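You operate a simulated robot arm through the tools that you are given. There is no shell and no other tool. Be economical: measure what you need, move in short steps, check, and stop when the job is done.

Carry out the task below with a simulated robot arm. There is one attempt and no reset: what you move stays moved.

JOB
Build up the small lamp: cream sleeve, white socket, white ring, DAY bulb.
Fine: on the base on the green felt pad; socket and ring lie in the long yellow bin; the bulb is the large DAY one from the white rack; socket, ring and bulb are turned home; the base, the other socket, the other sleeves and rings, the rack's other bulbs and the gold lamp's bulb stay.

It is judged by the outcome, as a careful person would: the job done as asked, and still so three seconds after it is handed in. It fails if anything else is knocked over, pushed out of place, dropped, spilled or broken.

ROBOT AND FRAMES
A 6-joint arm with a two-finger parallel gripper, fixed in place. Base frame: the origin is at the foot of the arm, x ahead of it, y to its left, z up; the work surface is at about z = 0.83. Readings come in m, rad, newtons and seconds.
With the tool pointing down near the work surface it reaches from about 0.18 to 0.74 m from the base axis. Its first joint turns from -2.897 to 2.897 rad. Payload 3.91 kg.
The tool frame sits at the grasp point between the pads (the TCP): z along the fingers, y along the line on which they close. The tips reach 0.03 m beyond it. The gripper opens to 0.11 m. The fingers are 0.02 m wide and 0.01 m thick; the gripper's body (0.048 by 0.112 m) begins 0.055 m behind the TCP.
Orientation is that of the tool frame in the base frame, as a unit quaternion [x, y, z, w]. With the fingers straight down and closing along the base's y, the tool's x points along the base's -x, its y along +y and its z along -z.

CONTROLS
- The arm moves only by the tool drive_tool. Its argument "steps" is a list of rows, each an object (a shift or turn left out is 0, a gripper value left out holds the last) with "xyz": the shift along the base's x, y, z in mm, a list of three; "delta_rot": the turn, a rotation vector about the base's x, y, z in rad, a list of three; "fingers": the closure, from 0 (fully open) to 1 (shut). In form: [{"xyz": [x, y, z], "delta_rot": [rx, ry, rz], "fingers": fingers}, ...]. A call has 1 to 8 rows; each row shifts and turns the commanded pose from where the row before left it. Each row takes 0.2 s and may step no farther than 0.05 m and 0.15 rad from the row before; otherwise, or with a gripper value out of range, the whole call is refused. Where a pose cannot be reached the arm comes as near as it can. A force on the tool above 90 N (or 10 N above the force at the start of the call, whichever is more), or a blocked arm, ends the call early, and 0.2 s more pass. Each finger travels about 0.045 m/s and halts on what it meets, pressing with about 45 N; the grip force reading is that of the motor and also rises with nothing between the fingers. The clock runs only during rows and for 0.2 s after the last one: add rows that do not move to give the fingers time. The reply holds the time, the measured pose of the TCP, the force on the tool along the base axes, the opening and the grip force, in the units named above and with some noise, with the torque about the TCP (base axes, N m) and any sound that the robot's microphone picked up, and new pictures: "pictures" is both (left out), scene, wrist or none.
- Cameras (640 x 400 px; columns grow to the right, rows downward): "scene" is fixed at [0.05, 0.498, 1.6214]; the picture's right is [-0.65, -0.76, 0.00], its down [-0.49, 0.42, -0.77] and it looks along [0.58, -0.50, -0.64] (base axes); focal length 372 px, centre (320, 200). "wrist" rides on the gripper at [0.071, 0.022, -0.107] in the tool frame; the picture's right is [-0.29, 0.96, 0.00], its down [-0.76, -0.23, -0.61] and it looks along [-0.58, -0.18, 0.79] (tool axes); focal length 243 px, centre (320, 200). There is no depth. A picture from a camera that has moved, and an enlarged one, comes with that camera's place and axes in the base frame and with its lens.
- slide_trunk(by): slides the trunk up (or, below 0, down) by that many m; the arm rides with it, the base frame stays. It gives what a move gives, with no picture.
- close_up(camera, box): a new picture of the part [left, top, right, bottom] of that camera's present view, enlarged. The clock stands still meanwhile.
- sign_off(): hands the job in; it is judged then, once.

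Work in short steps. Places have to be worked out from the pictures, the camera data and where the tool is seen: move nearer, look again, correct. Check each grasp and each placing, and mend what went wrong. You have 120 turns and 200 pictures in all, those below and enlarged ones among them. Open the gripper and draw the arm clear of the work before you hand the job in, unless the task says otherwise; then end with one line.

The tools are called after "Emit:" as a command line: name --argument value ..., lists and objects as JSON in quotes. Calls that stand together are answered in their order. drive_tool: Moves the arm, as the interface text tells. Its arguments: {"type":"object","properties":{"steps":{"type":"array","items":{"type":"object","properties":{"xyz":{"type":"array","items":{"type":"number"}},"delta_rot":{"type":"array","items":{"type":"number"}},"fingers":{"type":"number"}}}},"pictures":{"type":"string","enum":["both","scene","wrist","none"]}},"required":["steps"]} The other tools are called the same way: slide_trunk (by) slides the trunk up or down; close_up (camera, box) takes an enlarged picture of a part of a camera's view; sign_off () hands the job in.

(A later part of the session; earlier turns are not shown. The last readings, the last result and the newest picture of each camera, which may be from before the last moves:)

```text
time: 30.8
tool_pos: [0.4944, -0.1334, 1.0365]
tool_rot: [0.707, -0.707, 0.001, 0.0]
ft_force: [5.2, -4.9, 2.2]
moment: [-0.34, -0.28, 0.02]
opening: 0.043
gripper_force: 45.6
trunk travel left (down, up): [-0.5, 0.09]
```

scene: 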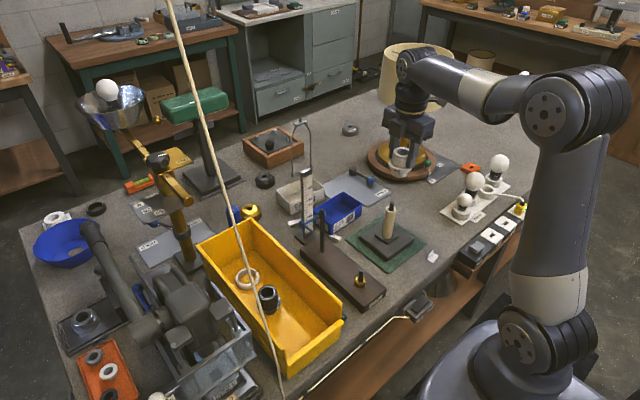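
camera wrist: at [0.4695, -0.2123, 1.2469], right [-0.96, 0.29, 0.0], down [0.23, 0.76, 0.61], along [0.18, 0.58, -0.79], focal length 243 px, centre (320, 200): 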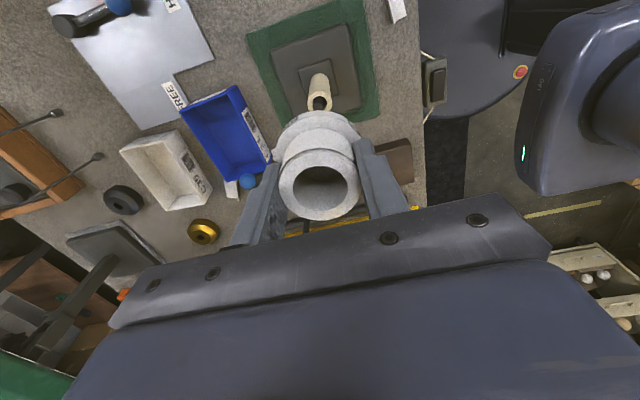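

Contact, with the tool pushed toward (+x,−y). Shift a little that way and start turning clockwise with light downward preload.

Emit:
drive_tool --steps '[{"xyz": [0.6, -0.6, -0.5]}, {"delta_rot": [0, 0, -0.12], "xyz": [0, 0, -0.3]}, {"delta_rot": [0, 0, -0.12], "xyz": [0, 0, -0.3]}, {"delta_rot": [0, 0, -0.12], "xyz": [0, 0, -0.3]}, {}]' --pictures "none"

Emit:
close_up --camera "scene" --box '[360, 165, 430, 215]'

```text
time: 32.0
tool_pos: [0.4934, -0.1339, 1.0334]
tool_rot: [-0.568, 0.823, 0.0, 0.0]
ft_force: [2.9, -2.4, -0.7]
moment: [-0.08, -0.15, -0.01]
opening: 0.043
gripper_force: 45.3
trunk travel left (down, up): [-0.5, 0.09]
```

```text
8.00 times, centred on (395, 190) of scene
camera zoom: at [0.05, 0.498, 1.6214], right [-0.65, -0.76, 0.0], down [-0.49, 0.42, -0.77], along [0.58, -0.5, -0.64], focal length 2979 px, centre (-280, 280)
```

zoom: 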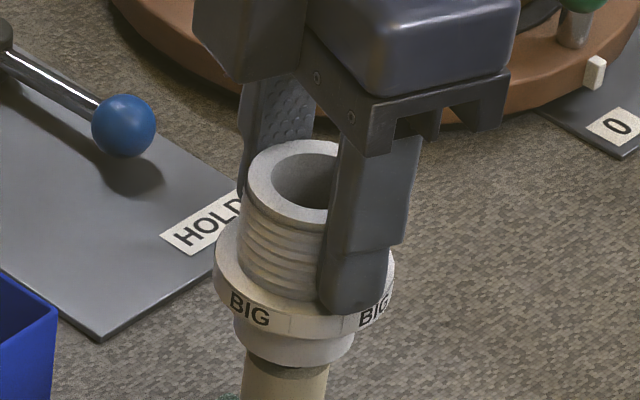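

The rod is entering the boss freely; keep lowering until axial contact.

Emit:
drive_tool --steps '[{"xyz": [0.3, -0.3, -1.5]}, {"xyz": [0, 0, -1.5]}, {}, {}]' --pictures "none"

Emit:
drive_tool --steps '[{"xyz": [0, 0, -1.5]}, {"xyz": [0, 0, -1.5]}, {}, {}]' --pictures "none"

```text
time: 33.0
tool_pos: [0.4946, -0.1357, 1.032]
tool_rot: [-0.57, 0.822, 0.0, -0.001]
ft_force: [2.1, -5.3, 2.9]
moment: [-0.07, -0.07, 0.02]
opening: 0.0431
gripper_force: 45.5
trunk travel left (down, up): [-0.5, 0.09]
```

```text
time: 34.0
tool_pos: [0.4954, -0.1342, 1.0315]
tool_rot: [-0.569, 0.822, -0.003, 0.002]
ft_force: [9.7, -4.3, 40.2]
moment: [0.25, 0.6, -0.01]
opening: 0.0432
gripper_force: 44.8
trunk travel left (down, up): [-0.5, 0.09]
```

Axial contact at z≈1.032 (thread start). Ease the preload and turn clockwise.

Emit:
drive_tool --steps '[{"xyz": [0.6, -0.4, 1.8]}, {"delta_rot": [0, 0, -0.14]}, {"delta_rot": [0, 0, -0.14]}, {"delta_rot": [0, 0, -0.14]}, {"delta_rot": [0, 0, -0.14]}, {"delta_rot": [0, 0, -0.14]}, {"delta_rot": [0, 0, -0.14]}, {"delta_rot": [0, 0, -0.14]}]' --pictures "none"

Emit:
drive_tool --steps '[{"delta_rot": [0, 0, -0.14]}, {"delta_rot": [0, 0, -0.14]}, {"delta_rot": [0, 0, -0.14]}, {"delta_rot": [0, 0, -0.14]}, {"delta_rot": [0, 0, -0.14]}, {"delta_rot": [0, 0, -0.14]}, {"delta_rot": [0, 0, -0.14]}, {"delta_rot": [0, 0, -0.14]}]'

```text
time: 35.8
tool_pos: [0.4945, -0.1348, 1.0296]
tool_rot: [-0.114, 0.993, 0.002, -0.002]
ft_force: [1.0, -2.1, -6.1]
moment: [-0.46, -0.56, 0.01]
opening: 0.043
gripper_force: 45.2
trunk travel left (down, up): [-0.5, 0.09]
```

```text
time: 37.6
tool_pos: [0.4957, -0.1352, 1.031]
tool_rot: [0.431, 0.902, 0.0, 0.0]
ft_force: [0.0, -0.7, -15.3]
moment: [-0.03, 0.1, -0.01]
opening: 0.0431
gripper_force: 44.8
trunk travel left (down, up): [-0.5, 0.09]
camera wrist: at [0.4679, -0.0679, 1.138], right [0.93, 0.38, 0.0], down [0.3, -0.74, 0.61], along [0.23, -0.56, -0.79], focal length 243 px, centre (320, 200)
```

scene: 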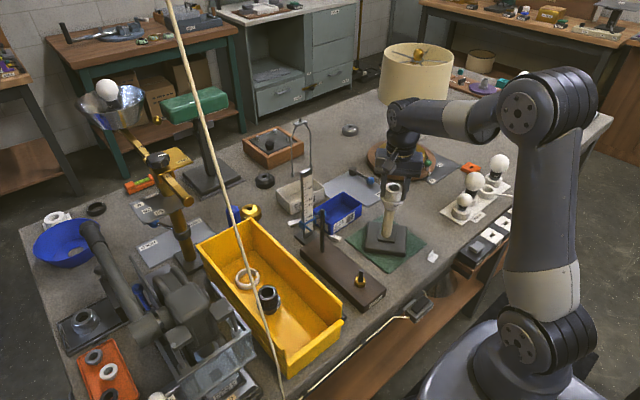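
wrist: 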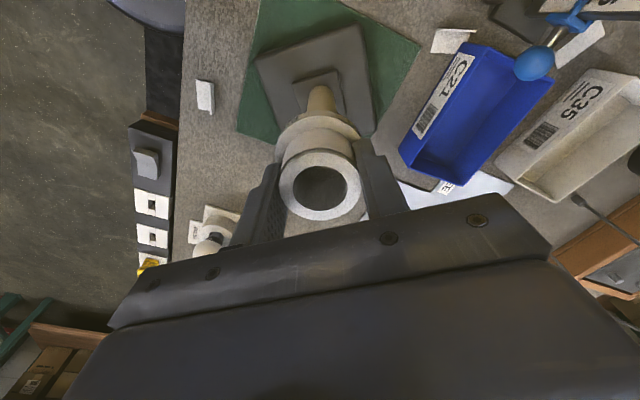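

The thread has engaged (tool is now pulled down). Follow down and continue turning.

Emit:
drive_tool --steps '[{"xyz": [0, 0, -1.3], "delta_rot": [0, 0, -0.14]}, {"delta_rot": [0, 0, -0.14], "xyz": [0, 0, -0.11]}, {"delta_rot": [0, 0, -0.14], "xyz": [0, 0, -0.11]}, {"delta_rot": [0, 0, -0.14], "xyz": [0, 0, -0.11]}, {"delta_rot": [0, 0, -0.14], "xyz": [0, 0, -0.11]}, {"delta_rot": [0, 0, -0.14], "xyz": [0, 0, -0.11]}, {"delta_rot": [0, 0, -0.14], "xyz": [0, 0, -0.11]}, {"delta_rot": [0, 0, -0.14], "xyz": [0, 0, -0.11]}]' --pictures "none"

Emit:
close_up --camera "scene" --box '[360, 165, 430, 215]'

```text
time: 39.4
tool_pos: [0.4947, -0.1337, 1.0291]
tool_rot: [0.845, 0.535, 0.0, 0.0]
ft_force: [-0.2, -1.3, -9.1]
moment: [0.21, -0.04, 0.02]
opening: 0.043
gripper_force: 44.7
trunk travel left (down, up): [-0.5, 0.09]
```

```text
8.00 times, centred on (395, 190) of scene
camera zoom: at [0.05, 0.498, 1.6214], right [-0.65, -0.76, 0.0], down [-0.49, 0.42, -0.77], along [0.58, -0.5, -0.64], focal length 2979 px, centre (-280, 280)
```

zoom: 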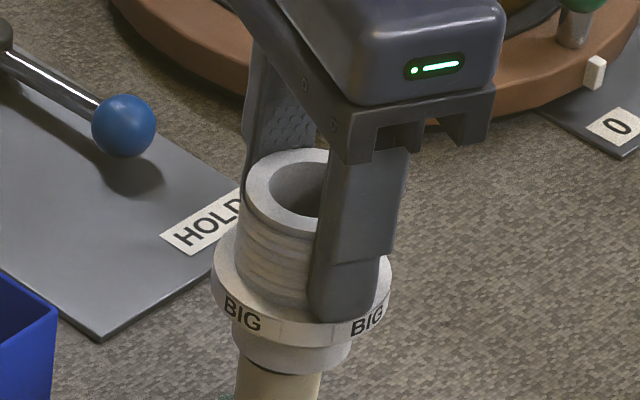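

Progressing well; continuing.

Emit:
drive_tool --steps '[{"xyz": [0, 0, -0.7], "delta_rot": [0, 0, -0.14]}, {"delta_rot": [0, 0, -0.14], "xyz": [0, 0, -0.13]}, {"delta_rot": [0, 0, -0.14], "xyz": [0, 0, -0.13]}, {"delta_rot": [0, 0, -0.14], "xyz": [0, 0, -0.13]}, {"delta_rot": [0, 0, -0.14], "xyz": [0, 0, -0.13]}, {"delta_rot": [0, 0, -0.14], "xyz": [0, 0, -0.13]}, {}]' --pictures "scene"

```text
time: 41.0
tool_pos: [0.4946, -0.1344, 1.0272]
tool_rot: [0.989, 0.145, 0.0, 0.0]
ft_force: [-1.1, -8.4, 2.6]
moment: [-0.65, -0.2, 0.01]
opening: 0.0431
gripper_force: 44.9
trunk travel left (down, up): [-0.5, 0.09]
```

scene: 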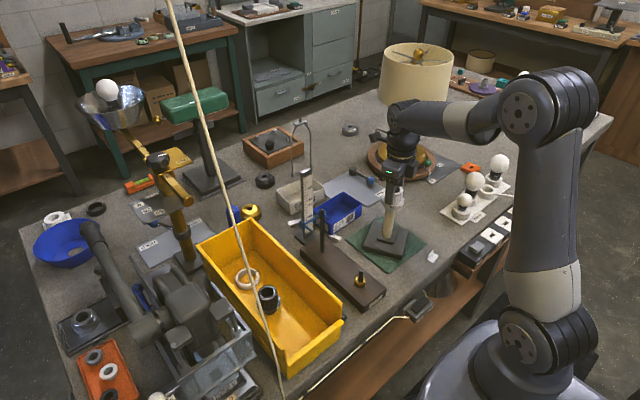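

Continuing to turn; slight lateral relief.

Emit:
drive_tool --steps '[{"xyz": [0, -0.4, -0.1], "delta_rot": [0, 0, -0.14]}, {"delta_rot": [0, 0, -0.14], "xyz": [0, 0, -0.11]}, {"delta_rot": [0, 0, -0.14], "xyz": [0, 0, -0.11]}, {"delta_rot": [0, 0, -0.14], "xyz": [0, 0, -0.11]}, {"delta_rot": [0, 0, -0.14], "xyz": [0, 0, -0.11]}, {"delta_rot": [0, 0, -0.14], "xyz": [0, 0, -0.11]}, {"delta_rot": [0, 0, -0.14], "xyz": [0, 0, -0.11]}, {}]' --pictures "scene"

```text
time: 42.7
tool_pos: [0.3989, -0.294, 1.0235]
tool_rot: [0.949, -0.313, 0.03, -0.015]
ft_force: [10.8, 19.4, 31.0]
moment: [1.95, 0.35, 0.17]
opening: 0.0403
gripper_force: 45.1
out of reach, approached as far as the arm can: row 4, 5, 6, 7
trunk travel left (down, up): [-0.5, 0.09]
stopped in row 8: the force on the tool passed its limit at 108 N (the readings are from after the stop); the commanded pose is now the measured one
```

scene: 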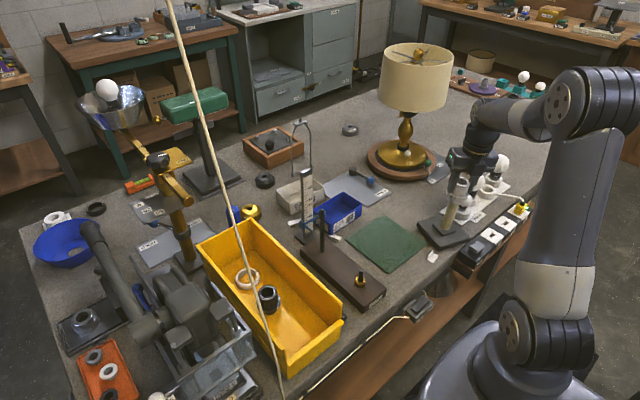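

The joint limit made the arm swing sideways and drag the lamp base off the pad. I must inspect before moving anything.

Emit:
close_up --camera "scene" --box '[370, 120, 540, 270]'

Emit:
close_up --camera "wrist" --box '[0, 0, 640, 400]'

```text
2.67 times, centred on (455, 195) of scene
camera zoom: at [0.05, 0.498, 1.6214], right [-0.65, -0.76, 0.0], down [-0.49, 0.42, -0.77], along [0.58, -0.5, -0.64], focal length 993 px, centre (-40, 213)
```

zoom: 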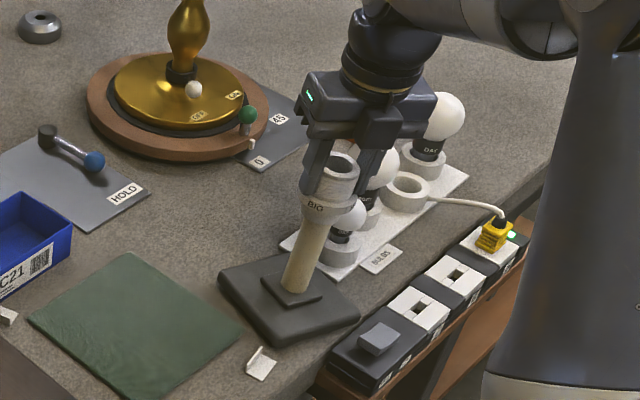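

```text
1.00 times, centred on (320, 200) of wrist (not enlarged: the box is as wide or as high as the picture)
camera zoom: at [0.4345, -0.3565, 1.1331], right [-0.8, -0.6, -0.06], down [-0.51, 0.63, 0.58], along [-0.31, 0.5, -0.81], focal length 243 px, centre (320, 200)
```

zoom: 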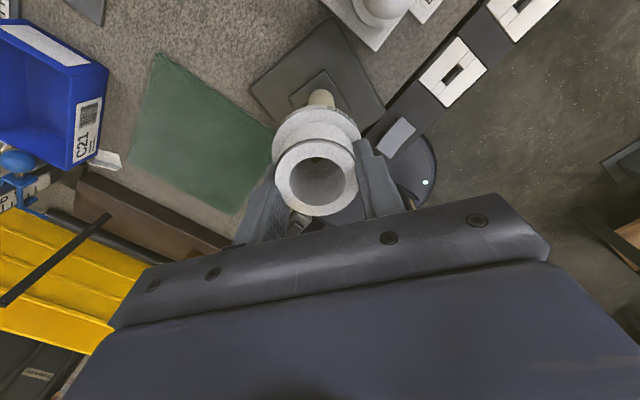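

The base slid flat onto the table; it's upright, and the rack, pad and wedge look unmoved. First read the resting forces, without moving.

Emit:
drive_tool --steps '[{}, {}]' --pictures "none"

```text
time: 43.3
tool_pos: [0.3975, -0.2936, 1.0243]
tool_rot: [0.949, -0.315, 0.029, -0.016]
ft_force: [19.4, 25.3, 44.5]
moment: [2.78, -0.36, 0.23]
opening: 0.0402
gripper_force: 45.3
trunk travel left (down, up): [-0.5, 0.09]
```

I'll ease the load: lift slightly, move toward the pulling direction, and rotate back a little to leave the joint limit and remove the tilt.

Emit:
drive_tool --steps '[{"xyz": [0.5, 0.8, 1], "delta_rot": [-0.003, 0.015, 0.05]}, {"xyz": [0.5, 0.8, 1], "delta_rot": [-0.003, 0.015, 0.05]}, {}]' --pictures "none"

```text
time: 44.1
tool_pos: [0.4002, -0.2945, 1.023]
tool_rot: [0.963, -0.268, 0.016, -0.009]
ft_force: [27.3, 13.9, 26.4]
moment: [1.26, -2.59, -0.01]
opening: 0.0405
gripper_force: 44.5
trunk travel left (down, up): [-0.5, 0.09]
```

Upload is dropping. Another small easing with more +x and up.

Emit:
drive_tool --steps '[{"xyz": [1.2, 0.6, 1], "delta_rot": [-0.003, 0.015, 0.05]}, {"xyz": [1.2, 0.6, 1], "delta_rot": [-0.003, 0.015, 0.05]}, {}]' --pictures "scene"

Emit:
close_up --camera "scene" --box '[400, 150, 500, 260]'

```text
time: 44.9
tool_pos: [0.4004, -0.2927, 1.024]
tool_rot: [0.976, -0.218, -0.003, -0.004]
ft_force: [17.4, 10.5, 4.3]
moment: [1.27, -2.27, -0.01]
opening: 0.0407
gripper_force: 45.4
trunk travel left (down, up): [-0.5, 0.09]
```

scene: 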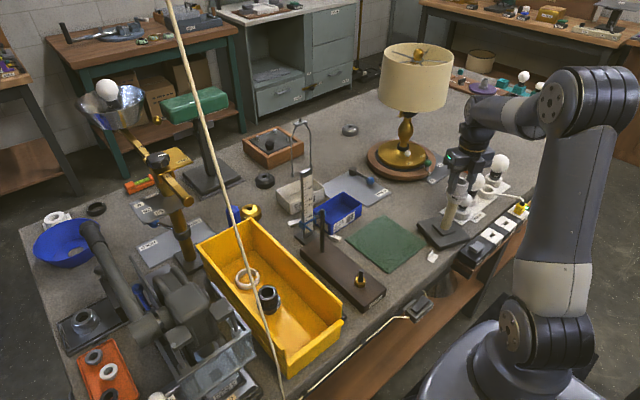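

```text
3.64 times, centred on (450, 205) of scene
camera zoom: at [0.05, 0.498, 1.6214], right [-0.65, -0.76, 0.0], down [-0.49, 0.42, -0.77], along [0.58, -0.5, -0.64], focal length 1354 px, centre (-153, 182)
```

zoom: 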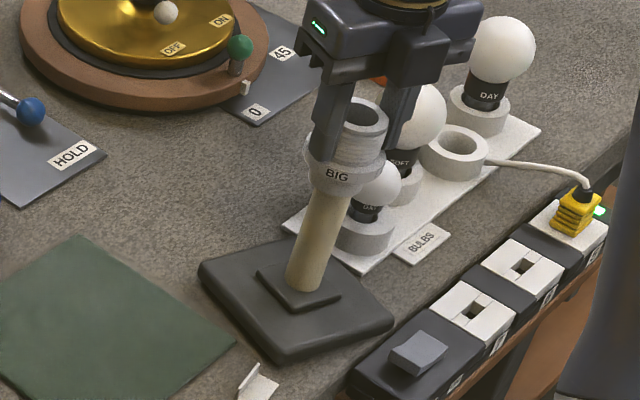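

Tilt is removed. I'll relax the remaining lateral load, then release the lamp here to unwind the wrist and regrip before carrying it back.

Emit:
drive_tool --steps '[{"xyz": [1.2, 0.7, 0.3]}, {"xyz": [0.6, 0.4, 0]}, {}]' --pictures "none"

```text
time: 45.7
tool_pos: [0.4006, -0.2968, 1.0247]
tool_rot: [0.976, -0.219, -0.004, -0.002]
ft_force: [0.2, -0.4, -15.1]
moment: [0.0, 0.05, 0.04]
opening: 0.0403
gripper_force: 45.4
trunk travel left (down, up): [-0.5, 0.09]
```

Lateral load gone; Fz −15 suggests I'm carrying its weight. Lower a touch, then open.

Emit:
drive_tool --steps '[{"xyz": [0, 0, -1.0]}, {"xyz": [0, 0, -0.5]}, {}]' --pictures "none"

Emit:
close_up --camera "scene" --box '[400, 150, 500, 260]'

```text
time: 46.5
tool_pos: [0.4014, -0.2943, 1.0239]
tool_rot: [0.976, -0.22, -0.003, -0.003]
ft_force: [-1.3, -0.2, -14.7]
moment: [0.02, 0.06, 0.02]
opening: 0.0402
gripper_force: 45.1
trunk travel left (down, up): [-0.5, 0.09]
```

```text
3.64 times, centred on (450, 205) of scene
camera zoom: at [0.05, 0.498, 1.6214], right [-0.65, -0.76, 0.0], down [-0.49, 0.42, -0.77], along [0.58, -0.5, -0.64], focal length 1354 px, centre (-153, 182)
```

zoom: 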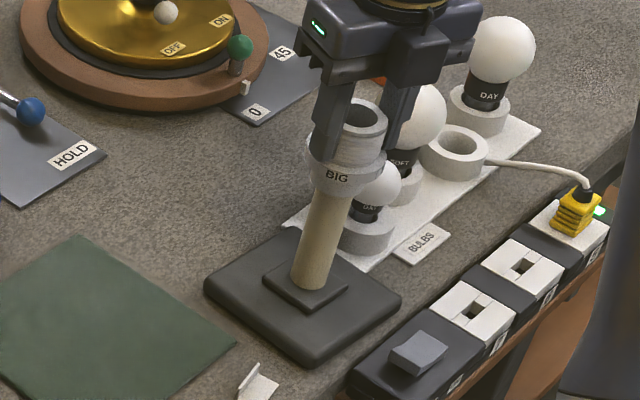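

The lamp hangs cleanly (15 N ≈ 1.5 kg), base square and clear of the rack. Lift and carry it back over the pad, rotating +0.45 rad away from the wrist limit.

Emit:
drive_tool --steps '[{"xyz": [0, 0, 10]}, {"xyz": [0, 15, 10]}, {"xyz": [12, 24, 0], "delta_rot": [0, 0, 0.08]}, {"xyz": [14, 24, 0], "delta_rot": [0, 0, 0.08]}, {"xyz": [14, 24, 0], "delta_rot": [0, 0, 0.08]}, {"xyz": [14, 24, 0], "delta_rot": [0, 0, 0.08]}, {"xyz": [14, 24, 0], "delta_rot": [0, 0, 0.08]}, {"xyz": [13, 20, 0], "delta_rot": [0, 0, 0.05]}]'

```text
time: 48.3
tool_pos: [0.483, -0.1381, 1.0442]
tool_rot: [1.0, 0.005, -0.003, -0.002]
ft_force: [0.2, 0.0, -13.8]
moment: [0.01, 0.11, -0.01]
opening: 0.0399
gripper_force: 45.7
trunk travel left (down, up): [-0.5, 0.09]
camera wrist: at [0.5546, -0.162, 1.1509], right [-0.28, -0.96, 0.0], down [-0.76, 0.22, 0.61], along [-0.59, 0.17, -0.79], focal length 243 px, centre (320, 200)
```

scene: 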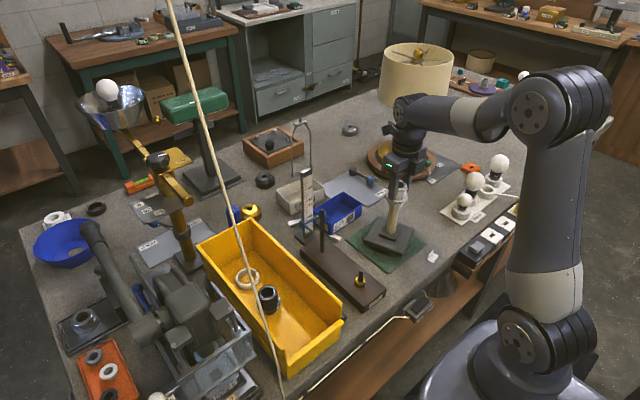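
wrist: 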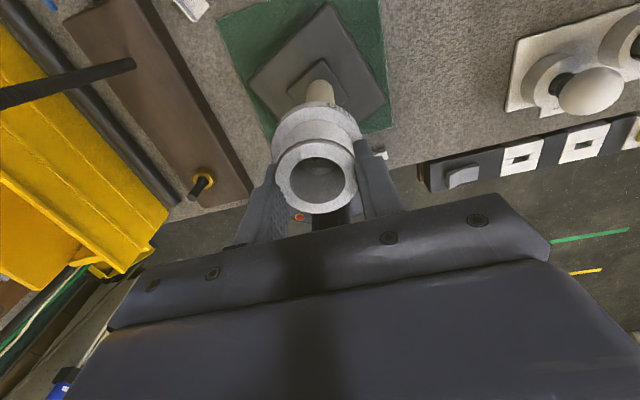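

Over the pad. Move to the original spot and lower until the weight transfers.

Emit:
drive_tool --steps '[{"xyz": [6, 2, 0]}, {"xyz": [6, 2, -5]}, {"xyz": [0, 0, -5]}, {"xyz": [0, 0, -3]}, {}, {}]' --pictures "none"

Emit:
close_up --camera "scene" --box '[340, 160, 440, 280]'

```text
time: 49.7
tool_pos: [0.495, -0.1342, 1.0296]
tool_rot: [1.0, 0.005, -0.003, -0.003]
ft_force: [0.2, -1.3, -15.7]
moment: [-0.01, 0.09, -0.03]
opening: 0.04
gripper_force: 44.5
trunk travel left (down, up): [-0.5, 0.09]
```

```text
3.33 times, centred on (390, 220) of scene
camera zoom: at [0.05, 0.498, 1.6214], right [-0.65, -0.76, 0.0], down [-0.49, 0.42, -0.77], along [0.58, -0.5, -0.64], focal length 1241 px, centre (87, 133)
```

zoom: 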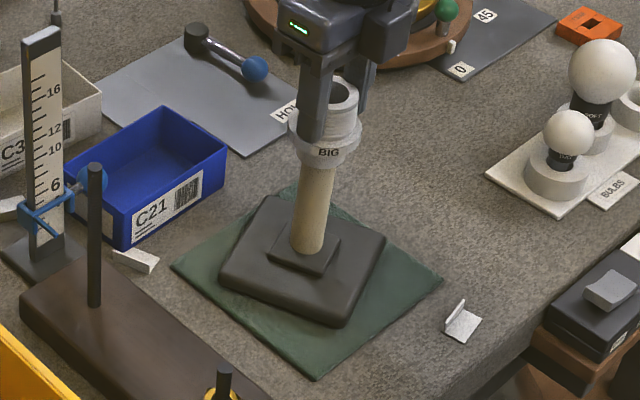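

Base hovering over pad, rotated ~25°. Lower to touch.

Emit:
drive_tool --steps '[{"xyz": [0, 0, -2]}, {"xyz": [0, 0, -2]}, {"xyz": [0, 0, -1]}, {}, {}]' --pictures "none"

```text
time: 50.9
tool_pos: [0.4944, -0.1344, 1.0285]
tool_rot: [1.0, 0.005, 0.0, -0.001]
ft_force: [4.3, 4.5, 17.9]
moment: [-0.16, 0.85, 0.0]
opening: 0.0402
gripper_force: 45.3
trunk travel left (down, up): [-0.5, 0.09]
```

Contact. Relieve 1 mm, open, and inspect the gap before unwinding the wrist.

Emit:
drive_tool --steps '[{"xyz": [0, 0, 1]}, {"fingers": 0.4}, {"fingers": 0.4}, {"fingers": 0.4}, {}]' --pictures "none"

Emit:
drive_tool --steps '[{"delta_rot": [0, 0, 0.149]}, {"delta_rot": [0, 0, 0.149]}, {"delta_rot": [0, 0, 0.149]}, {"delta_rot": [0, 0, 0.149]}, {"delta_rot": [0, 0, 0.149]}, {"delta_rot": [0, 0, 0.149]}, {"delta_rot": [0, 0, 0.149]}, {"delta_rot": [0, 0, 0.149]}]' --pictures "none"

Emit:
close_up --camera "scene" --box '[340, 160, 440, 280]'

Emit:
close_up --camera "scene" --box '[360, 165, 430, 215]'

```text
time: 52.1
tool_pos: [0.4935, -0.1351, 1.0279]
tool_rot: [1.0, 0.004, -0.002, -0.001]
ft_force: [0.3, -0.2, -0.1]
moment: [-0.03, 0.01, -0.01]
opening: 0.0659
gripper_force: 0.0
trunk travel left (down, up): [-0.5, 0.09]
```

```text
time: 53.9
tool_pos: [0.4961, -0.1349, 1.0276]
tool_rot: [0.825, 0.566, -0.003, 0.0]
ft_force: [1.1, 0.0, -0.2]
moment: [-0.04, -0.02, 0.0]
opening: 0.066
gripper_force: 0.0
trunk travel left (down, up): [-0.5, 0.09]
```

```text
3.33 times, centred on (390, 220) of scene
camera zoom: at [0.05, 0.498, 1.6214], right [-0.65, -0.76, 0.0], down [-0.49, 0.42, -0.77], along [0.58, -0.5, -0.64], focal length 1241 px, centre (87, 133)
```

zoom: 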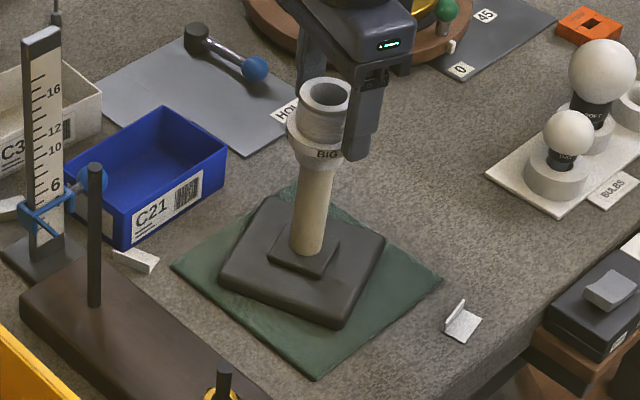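

```text
8.00 times, centred on (395, 190) of scene
camera zoom: at [0.05, 0.498, 1.6214], right [-0.65, -0.76, 0.0], down [-0.49, 0.42, -0.77], along [0.58, -0.5, -0.64], focal length 2979 px, centre (-280, 280)
```

zoom: 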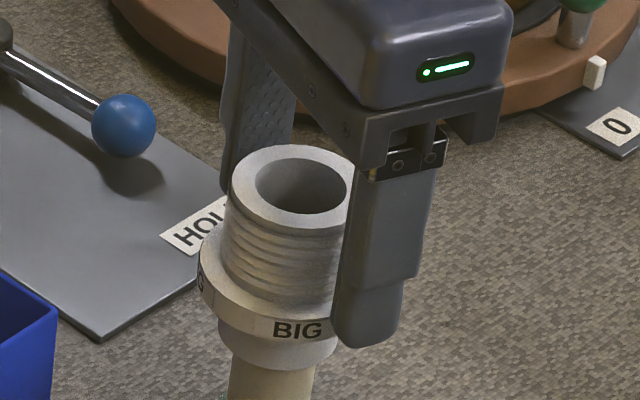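

Lamp stands fine on the pad. Unwind the wrist to +1.57 (known reachable).

Emit:
drive_tool --steps '[{"xyz": [0, 1, 0], "delta_rot": [0, 0, 0.147]}, {"delta_rot": [0, 0, 0.147]}, {"delta_rot": [0, 0, 0.147]}, {"delta_rot": [0, 0, 0.147]}, {"delta_rot": [0, 0, 0.147]}, {"delta_rot": [0, 0, 0.147]}, {"delta_rot": [0, 0, 0.147]}, {"delta_rot": [0, 0, 0.147]}]' --pictures "none"

Emit:
drive_tool --steps '[{"delta_rot": [0, 0, 0.147]}, {"delta_rot": [0, 0, 0.147]}, {"delta_rot": [0, 0, 0.147]}, {"delta_rot": [0, 0, 0.147]}, {"delta_rot": [0, 0, 0.147]}, {"delta_rot": [0, 0, 0.147]}, {"delta_rot": [0, 0, 0.147]}, {"delta_rot": [0, 0, 0.147]}]' --pictures "none"

Emit:
drive_tool --steps '[{"delta_rot": [0, 0, 0.147]}, {"delta_rot": [0, 0, 0.147]}, {"delta_rot": [0, 0, 0.147]}, {"delta_rot": [0, 0, 0.147]}, {"delta_rot": [0, 0, 0.147]}, {"delta_rot": [0, 0, 0.147]}, {"delta_rot": [0, 0, 0.147]}, {"delta_rot": [0, 0, 0.1]}]'

```text
time: 55.7
tool_pos: [0.4939, -0.1335, 1.028]
tool_rot: [0.372, 0.928, -0.002, 0.001]
ft_force: [0.6, 0.0, 0.1]
moment: [-0.02, 0.02, -0.02]
opening: 0.0661
gripper_force: 0.0
trunk travel left (down, up): [-0.5, 0.09]
```

```text
time: 57.5
tool_pos: [0.4948, -0.1341, 1.0272]
tool_rot: [-0.205, 0.979, -0.001, 0.002]
ft_force: [-0.2, -0.5, -0.1]
moment: [0.02, -0.01, -0.02]
opening: 0.0658
gripper_force: 0.1
trunk travel left (down, up): [-0.5, 0.09]
```

```text
time: 59.3
tool_pos: [0.4939, -0.1346, 1.0275]
tool_rot: [-0.697, 0.717, -0.001, 0.002]
ft_force: [0.6, 0.3, -0.1]
moment: [0.01, 0.0, 0.0]
opening: 0.0659
gripper_force: 0.0
trunk travel left (down, up): [-0.5, 0.09]
camera wrist: at [0.469, -0.2068, 1.134], right [-0.95, 0.32, 0.0], down [0.25, 0.75, 0.61], along [0.2, 0.58, -0.79], focal length 243 px, centre (320, 200)
```

scene: 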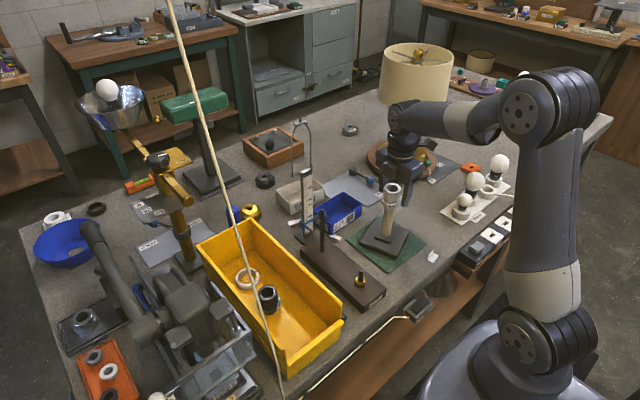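
wrist: 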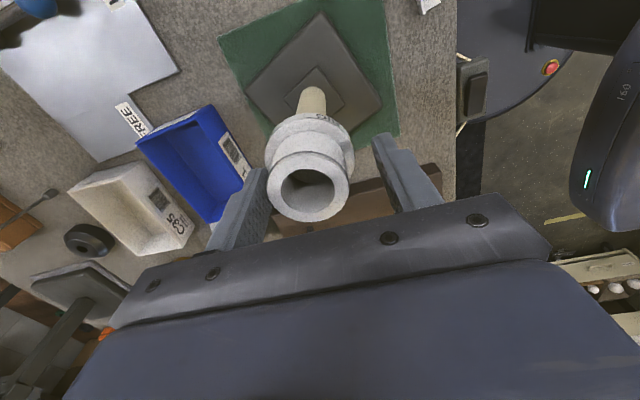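

Socket sits ~5 mm to +x of the gripper centre; correct, then close and continue turning.

Emit:
drive_tool --steps '[{"xyz": [5, 0, -2]}, {"fingers": 1.0}, {"fingers": 1.0}, {}, {}]'

Emit:
close_up --camera "scene" --box '[360, 165, 430, 215]'

```text
time: 60.5
tool_pos: [0.4991, -0.1339, 1.0274]
tool_rot: [-0.696, 0.718, -0.002, 0.004]
ft_force: [12.8, -1.7, 25.4]
moment: [0.06, 0.21, 0.01]
opening: 0.0404
gripper_force: 45.2
trunk travel left (down, up): [-0.5, 0.09]
camera wrist: at [0.4743, -0.2061, 1.1329], right [-0.95, 0.32, -0.01], down [0.25, 0.75, 0.61], along [0.2, 0.58, -0.79], focal length 243 px, centre (320, 200)
```

scene: 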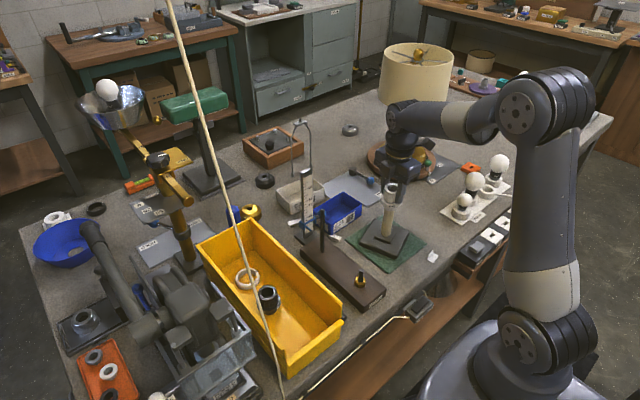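
wrist: 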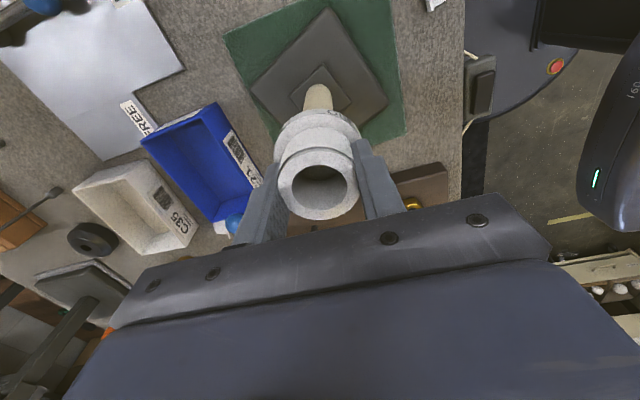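

```text
8.00 times, centred on (395, 190) of scene
camera zoom: at [0.05, 0.498, 1.6214], right [-0.65, -0.76, 0.0], down [-0.49, 0.42, -0.77], along [0.58, -0.5, -0.64], focal length 2979 px, centre (-280, 280)
```

zoom: 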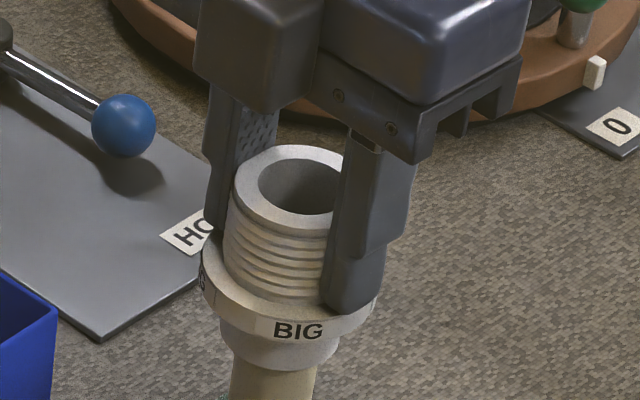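

Fingertips touch the flange (25 N). Relieve 1.5 mm and +1 mm x, then turn clockwise.

Emit:
drive_tool --steps '[{"xyz": [1, 0, 1.5]}, {"delta_rot": [0, 0, -0.14]}, {"delta_rot": [0, 0, -0.14], "xyz": [0, 0, -0.1]}, {"delta_rot": [0, 0, -0.14], "xyz": [0, 0, -0.1]}, {"delta_rot": [0, 0, -0.14], "xyz": [0, 0, -0.1]}, {"delta_rot": [0, 0, -0.14], "xyz": [0, 0, -0.1]}, {"delta_rot": [0, 0, -0.14], "xyz": [0, 0, -0.1]}, {"delta_rot": [0, 0, -0.14], "xyz": [0, 0, -0.1]}]' --pictures "none"

Emit:
close_up --camera "scene" --box '[350, 165, 430, 265]'

```text
time: 62.3
tool_pos: [0.5001, -0.1356, 1.0257]
tool_rot: [-0.276, 0.961, -0.001, 0.002]
ft_force: [-3.8, -0.6, 1.4]
moment: [0.53, 1.09, 0.67]
opening: 0.0401
gripper_force: 45.2
trunk travel left (down, up): [-0.5, 0.09]
```

```text
4.00 times, centred on (390, 215) of scene
camera zoom: at [0.05, 0.498, 1.6214], right [-0.65, -0.76, 0.0], down [-0.49, 0.42, -0.77], along [0.58, -0.5, -0.64], focal length 1489 px, centre (40, 140)
```

zoom: 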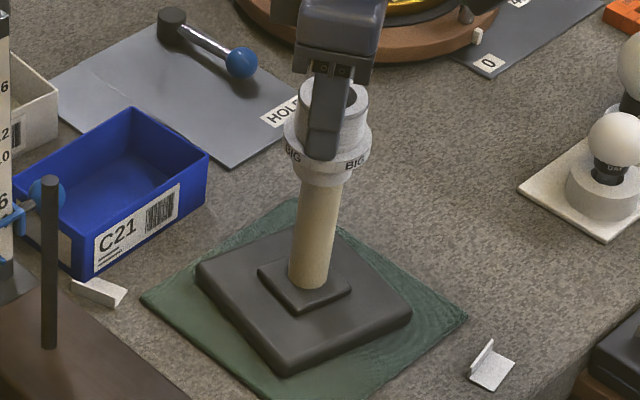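

Torque about z rose to 0.67 N·m and the base began to turn with it: the socket is home. Check the seam closely.

Emit:
close_up --camera "scene" --box '[365, 175, 405, 225]'

Emit:
drive_tool --steps '[{"xyz": [0, 0, 3]}, {"xyz": [0, 0, 3]}, {"xyz": [0, 0, 3]}, {}]' --pictures "none"

```text
8.00 times, centred on (385, 200) of scene
camera zoom: at [0.05, 0.498, 1.6214], right [-0.65, -0.76, 0.0], down [-0.49, 0.42, -0.77], along [0.58, -0.5, -0.64], focal length 2979 px, centre (-200, 200)
```

zoom: 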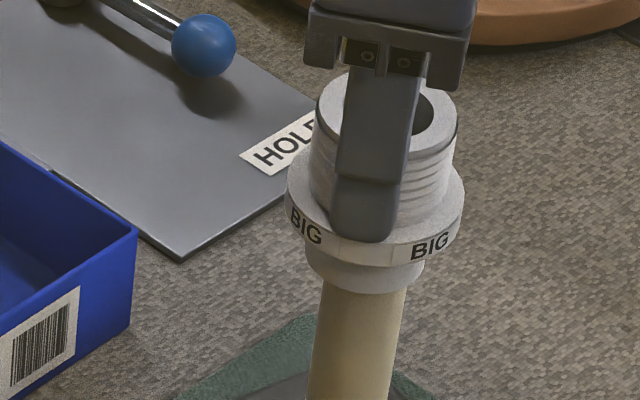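

```text
time: 63.3
tool_pos: [0.5006, -0.1352, 1.0355]
tool_rot: [-0.276, 0.961, -0.001, 0.002]
ft_force: [-0.2, 0.0, -15.4]
moment: [-0.01, -0.02, -0.01]
opening: 0.0403
gripper_force: 45.1
trunk travel left (down, up): [-0.5, 0.09]
```

Lamp lifted (15.4 N). Rotate +0.2 to square the base, shift −4 mm in x, and lower.

Emit:
drive_tool --steps '[{"xyz": [-2, 0, 0], "delta_rot": [0, 0, 0.1]}, {"xyz": [-2, 0, 0], "delta_rot": [0, 0, 0.1]}, {"xyz": [0, 0, -4]}, {"xyz": [0, 0, -2]}, {}]' --pictures "none"

Emit:
close_up --camera "scene" --box '[350, 165, 430, 265]'

```text
time: 64.5
tool_pos: [0.4956, -0.1336, 1.0296]
tool_rot: [-0.371, 0.929, -0.001, 0.003]
ft_force: [0.4, -0.4, -16.0]
moment: [-0.02, -0.03, -0.01]
opening: 0.0403
gripper_force: 45.3
trunk travel left (down, up): [-0.5, 0.09]
```

```text
4.00 times, centred on (390, 215) of scene
camera zoom: at [0.05, 0.498, 1.6214], right [-0.65, -0.76, 0.0], down [-0.49, 0.42, -0.77], along [0.58, -0.5, -0.64], focal length 1489 px, centre (40, 140)
```

zoom: 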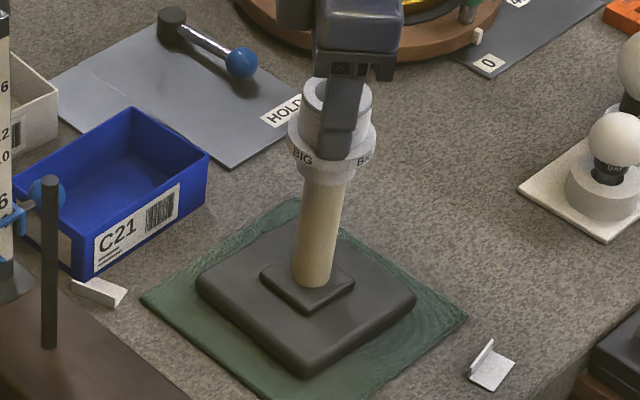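

Nearly square; rotate another +0.07 and lower to touch down.

Emit:
drive_tool --steps '[{"delta_rot": [0, 0, 0.07]}, {"xyz": [0, 0, -2]}, {"xyz": [0, 0, -1.5]}, {}, {}]' --pictures "none"

```text
time: 65.7
tool_pos: [0.4974, -0.1338, 1.0258]
tool_rot: [-0.403, 0.915, -0.001, 0.002]
ft_force: [0.2, -1.2, -14.8]
moment: [0.09, 0.04, -0.01]
opening: 0.0402
gripper_force: 44.8
trunk travel left (down, up): [-0.5, 0.09]
```

Emit:
drive_tool --steps '[{"xyz": [0, 0, -1]}, {"xyz": [0, 0, -1]}, {}, {}]' --pictures "none"

```text
time: 66.7
tool_pos: [0.496, -0.1342, 1.0257]
tool_rot: [-0.403, 0.915, -0.001, 0.004]
ft_force: [0.5, 1.0, 0.2]
moment: [0.49, 0.71, 0.02]
opening: 0.0401
gripper_force: 45.6
trunk travel left (down, up): [-0.5, 0.09]
```

On the pad. Press slightly and test tightness with a small clockwise turn.

Emit:
drive_tool --steps '[{"xyz": [0, 0, -2]}, {"delta_rot": [0, 0, -0.06]}, {"delta_rot": [0, 0, -0.06]}, {}]' --pictures "none"

Emit:
close_up --camera "scene" --box '[350, 165, 430, 265]'

```text
time: 67.7
tool_pos: [0.4961, -0.1355, 1.0254]
tool_rot: [-0.348, 0.937, -0.004, 0.006]
ft_force: [-1.6, -6.8, 43.1]
moment: [0.14, 1.37, 1.51]
opening: 0.0403
gripper_force: 44.5
trunk travel left (down, up): [-0.5, 0.09]
```

```text
4.00 times, centred on (390, 215) of scene
camera zoom: at [0.05, 0.498, 1.6214], right [-0.65, -0.76, 0.0], down [-0.49, 0.42, -0.77], along [0.58, -0.5, -0.64], focal length 1489 px, centre (40, 140)
```

zoom: 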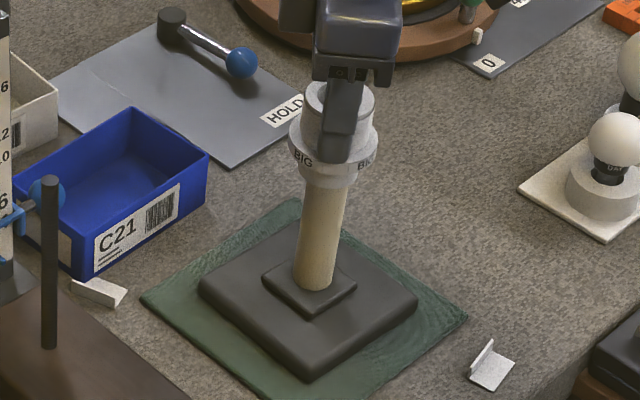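

Torque reached 1.5 N·m: socket is home. Release, rise, and travel to the ring.

Emit:
drive_tool --steps '[{"xyz": [0, 0, 4]}, {"fingers": 0.3}, {"fingers": 0.3}, {"fingers": 0.3}, {}, {"xyz": [0, 0, 45]}, {"xyz": [0, 0, 45]}, {"xyz": [0, 0, 45]}]' --pictures "none"

Emit:
close_up --camera "scene" --box '[350, 165, 430, 265]'

Emit:
drive_tool --steps '[{"xyz": [10, 45, 0], "delta_rot": [0, 0, 0.1]}, {"xyz": [15, 45, 0], "delta_rot": [0, 0, 0.1]}, {"xyz": [15, 45, 0], "delta_rot": [0, 0, 0.09]}, {"xyz": [15, 45, 0]}, {"xyz": [15, 45, 0]}, {"xyz": [15, 45, 0]}, {"xyz": [15, 45, 0]}, {}]'

```text
time: 69.5
tool_pos: [0.5009, -0.1347, 1.1613]
tool_rot: [-0.347, 0.938, -0.002, 0.002]
ft_force: [-0.3, -0.3, -0.2]
moment: [0.03, 0.0, -0.02]
opening: 0.0772
gripper_force: 0.0
trunk travel left (down, up): [-0.5, 0.09]
```

```text
4.00 times, centred on (390, 215) of scene
camera zoom: at [0.05, 0.498, 1.6214], right [-0.65, -0.76, 0.0], down [-0.49, 0.42, -0.77], along [0.58, -0.5, -0.64], focal length 1489 px, centre (40, 140)
```

zoom: 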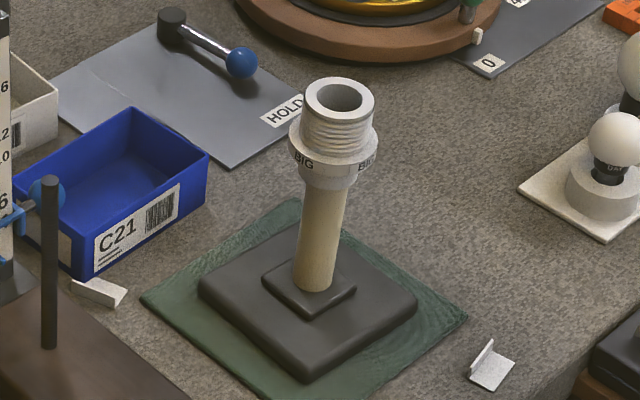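

```text
time: 71.3
tool_pos: [0.5985, 0.1815, 1.1619]
tool_rot: [-0.48, 0.877, -0.001, 0.002]
ft_force: [0.9, 0.4, 0.8]
moment: [0.01, 0.02, -0.01]
opening: 0.0769
gripper_force: 0.1
trunk travel left (down, up): [-0.5, 0.09]
camera wrist: at [0.5412, 0.1309, 1.2682], right [-0.65, 0.76, 0.0], down [0.6, 0.51, 0.61], along [0.47, 0.39, -0.79], focal length 243 px, centre (320, 200)
```

scene: 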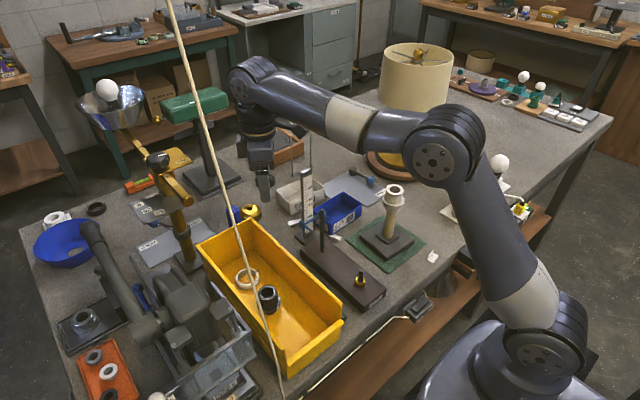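
wrist: 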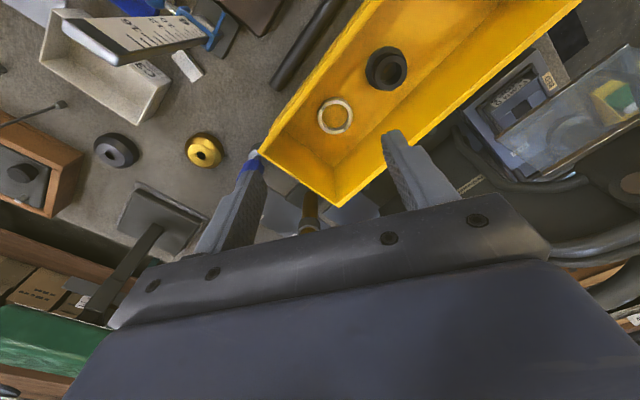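

Ring confirmed at (0.636,0.242). Move over it and lower to ~1.0.

Emit:
drive_tool --steps '[{"xyz": [19, 30, -10]}, {"xyz": [19, 30, -10]}, {"xyz": [0, 0, -45]}, {"xyz": [0, 0, -45]}, {"xyz": [0, 0, -40]}, {}]'

```text
time: 72.7
tool_pos: [0.6347, 0.2409, 1.0086]
tool_rot: [-0.479, 0.878, 0.0, 0.002]
ft_force: [1.0, 0.3, 0.1]
moment: [0.0, -0.02, 0.02]
opening: 0.0769
gripper_force: 0.0
trunk travel left (down, up): [-0.5, 0.09]
camera wrist: at [0.5781, 0.1904, 1.1154], right [-0.65, 0.76, 0.0], down [0.6, 0.51, 0.61], along [0.47, 0.39, -0.79], focal length 243 px, centre (320, 200)
```

scene: 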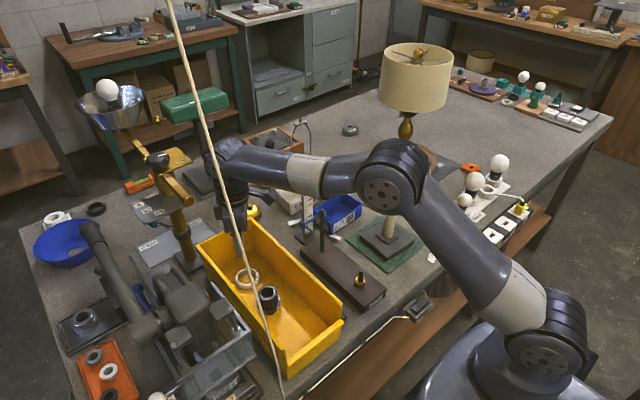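
wrist: 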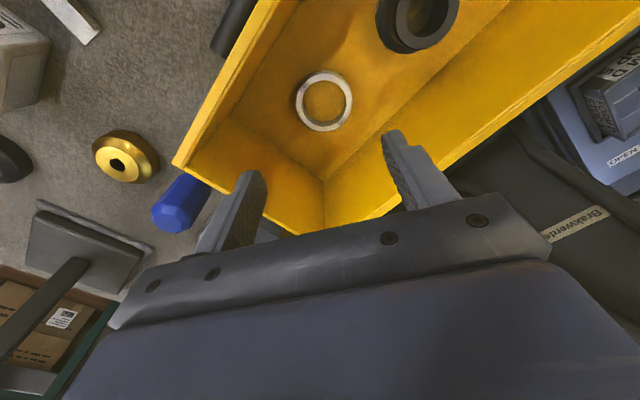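

Ring centred under the gripper. Descend in stages, watching for floor contact.

Emit:
drive_tool --steps '[{"xyz": [0, 0, -40]}, {"xyz": [0, 0, -40]}, {"xyz": [0, 0, -40]}, {"xyz": [0, 0, -12]}, {}]'

Emit:
close_up --camera "scene" --box '[190, 190, 310, 320]'

```text
time: 73.9
tool_pos: [0.6329, 0.2408, 0.8765]
tool_rot: [-0.48, 0.877, -0.001, 0.002]
ft_force: [0.1, 0.3, -0.3]
moment: [0.03, -0.01, 0.02]
opening: 0.077
gripper_force: 0.1
trunk travel left (down, up): [-0.5, 0.09]
camera wrist: at [0.5747, 0.19, 0.9827], right [-0.65, 0.76, 0.0], down [0.6, 0.51, 0.61], along [0.47, 0.39, -0.79], focal length 243 px, centre (320, 200)
```

scene: 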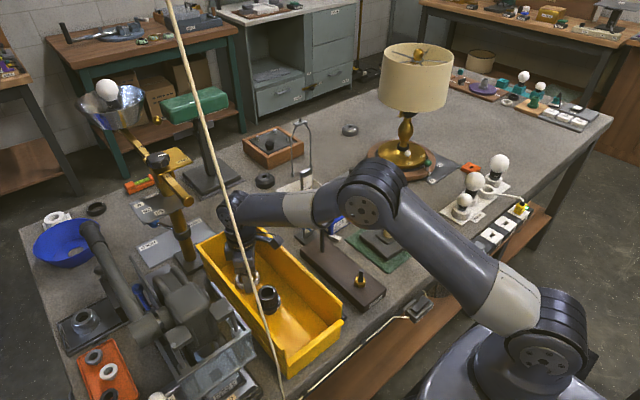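
wrist: 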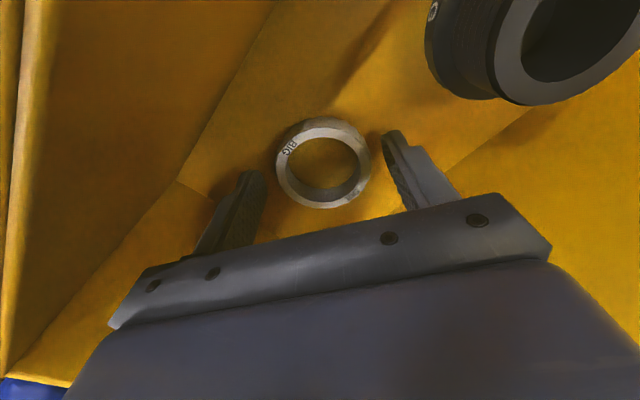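

```text
3.08 times, centred on (250, 255) of scene
camera zoom: at [0.05, 0.498, 1.6214], right [-0.65, -0.76, 0.0], down [-0.49, 0.42, -0.77], along [0.58, -0.5, -0.64], focal length 1146 px, centre (535, 31)
```

zoom: 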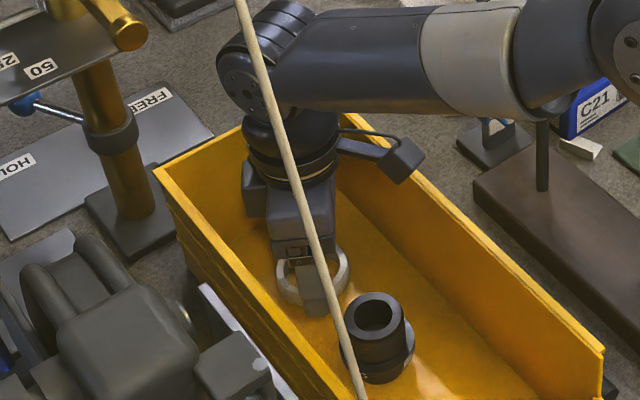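

Ring between the fingers; lower 4 mm and close.

Emit:
drive_tool --steps '[{"xyz": [0, 0, -4]}, {"xyz": [0, 0, -2]}, {}, {"fingers": 1.0}, {"fingers": 1.0}, {}]'

```text
time: 75.3
tool_pos: [0.6348, 0.2408, 0.8715]
tool_rot: [-0.48, 0.877, -0.001, 0.002]
ft_force: [-0.4, 0.3, -0.2]
moment: [0.02, -0.02, 0.01]
opening: 0.0588
gripper_force: 45.4
trunk travel left (down, up): [-0.5, 0.09]
camera wrist: at [0.5762, 0.1903, 0.978], right [-0.65, 0.76, 0.0], down [0.6, 0.51, 0.61], along [0.47, 0.39, -0.79], focal length 243 px, centre (320, 200)
```

scene: 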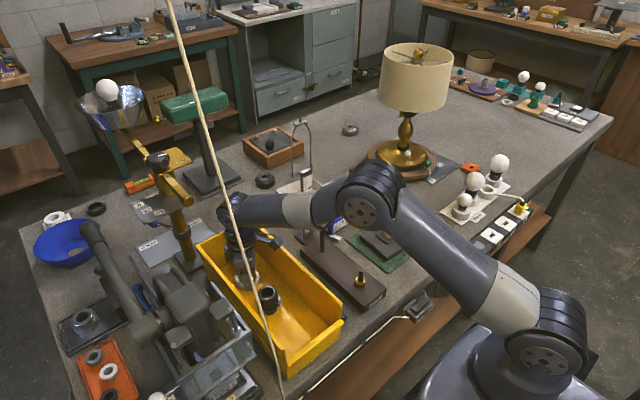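
wrist: 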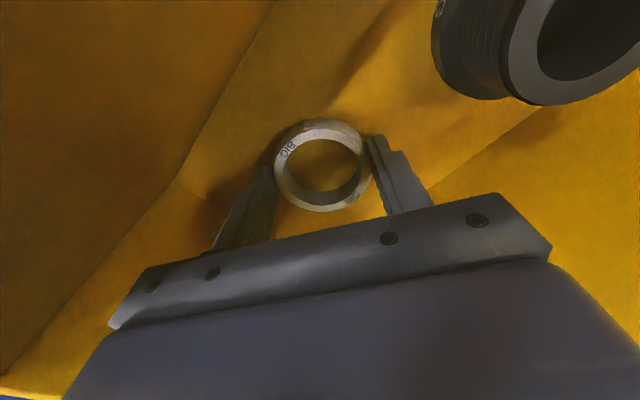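

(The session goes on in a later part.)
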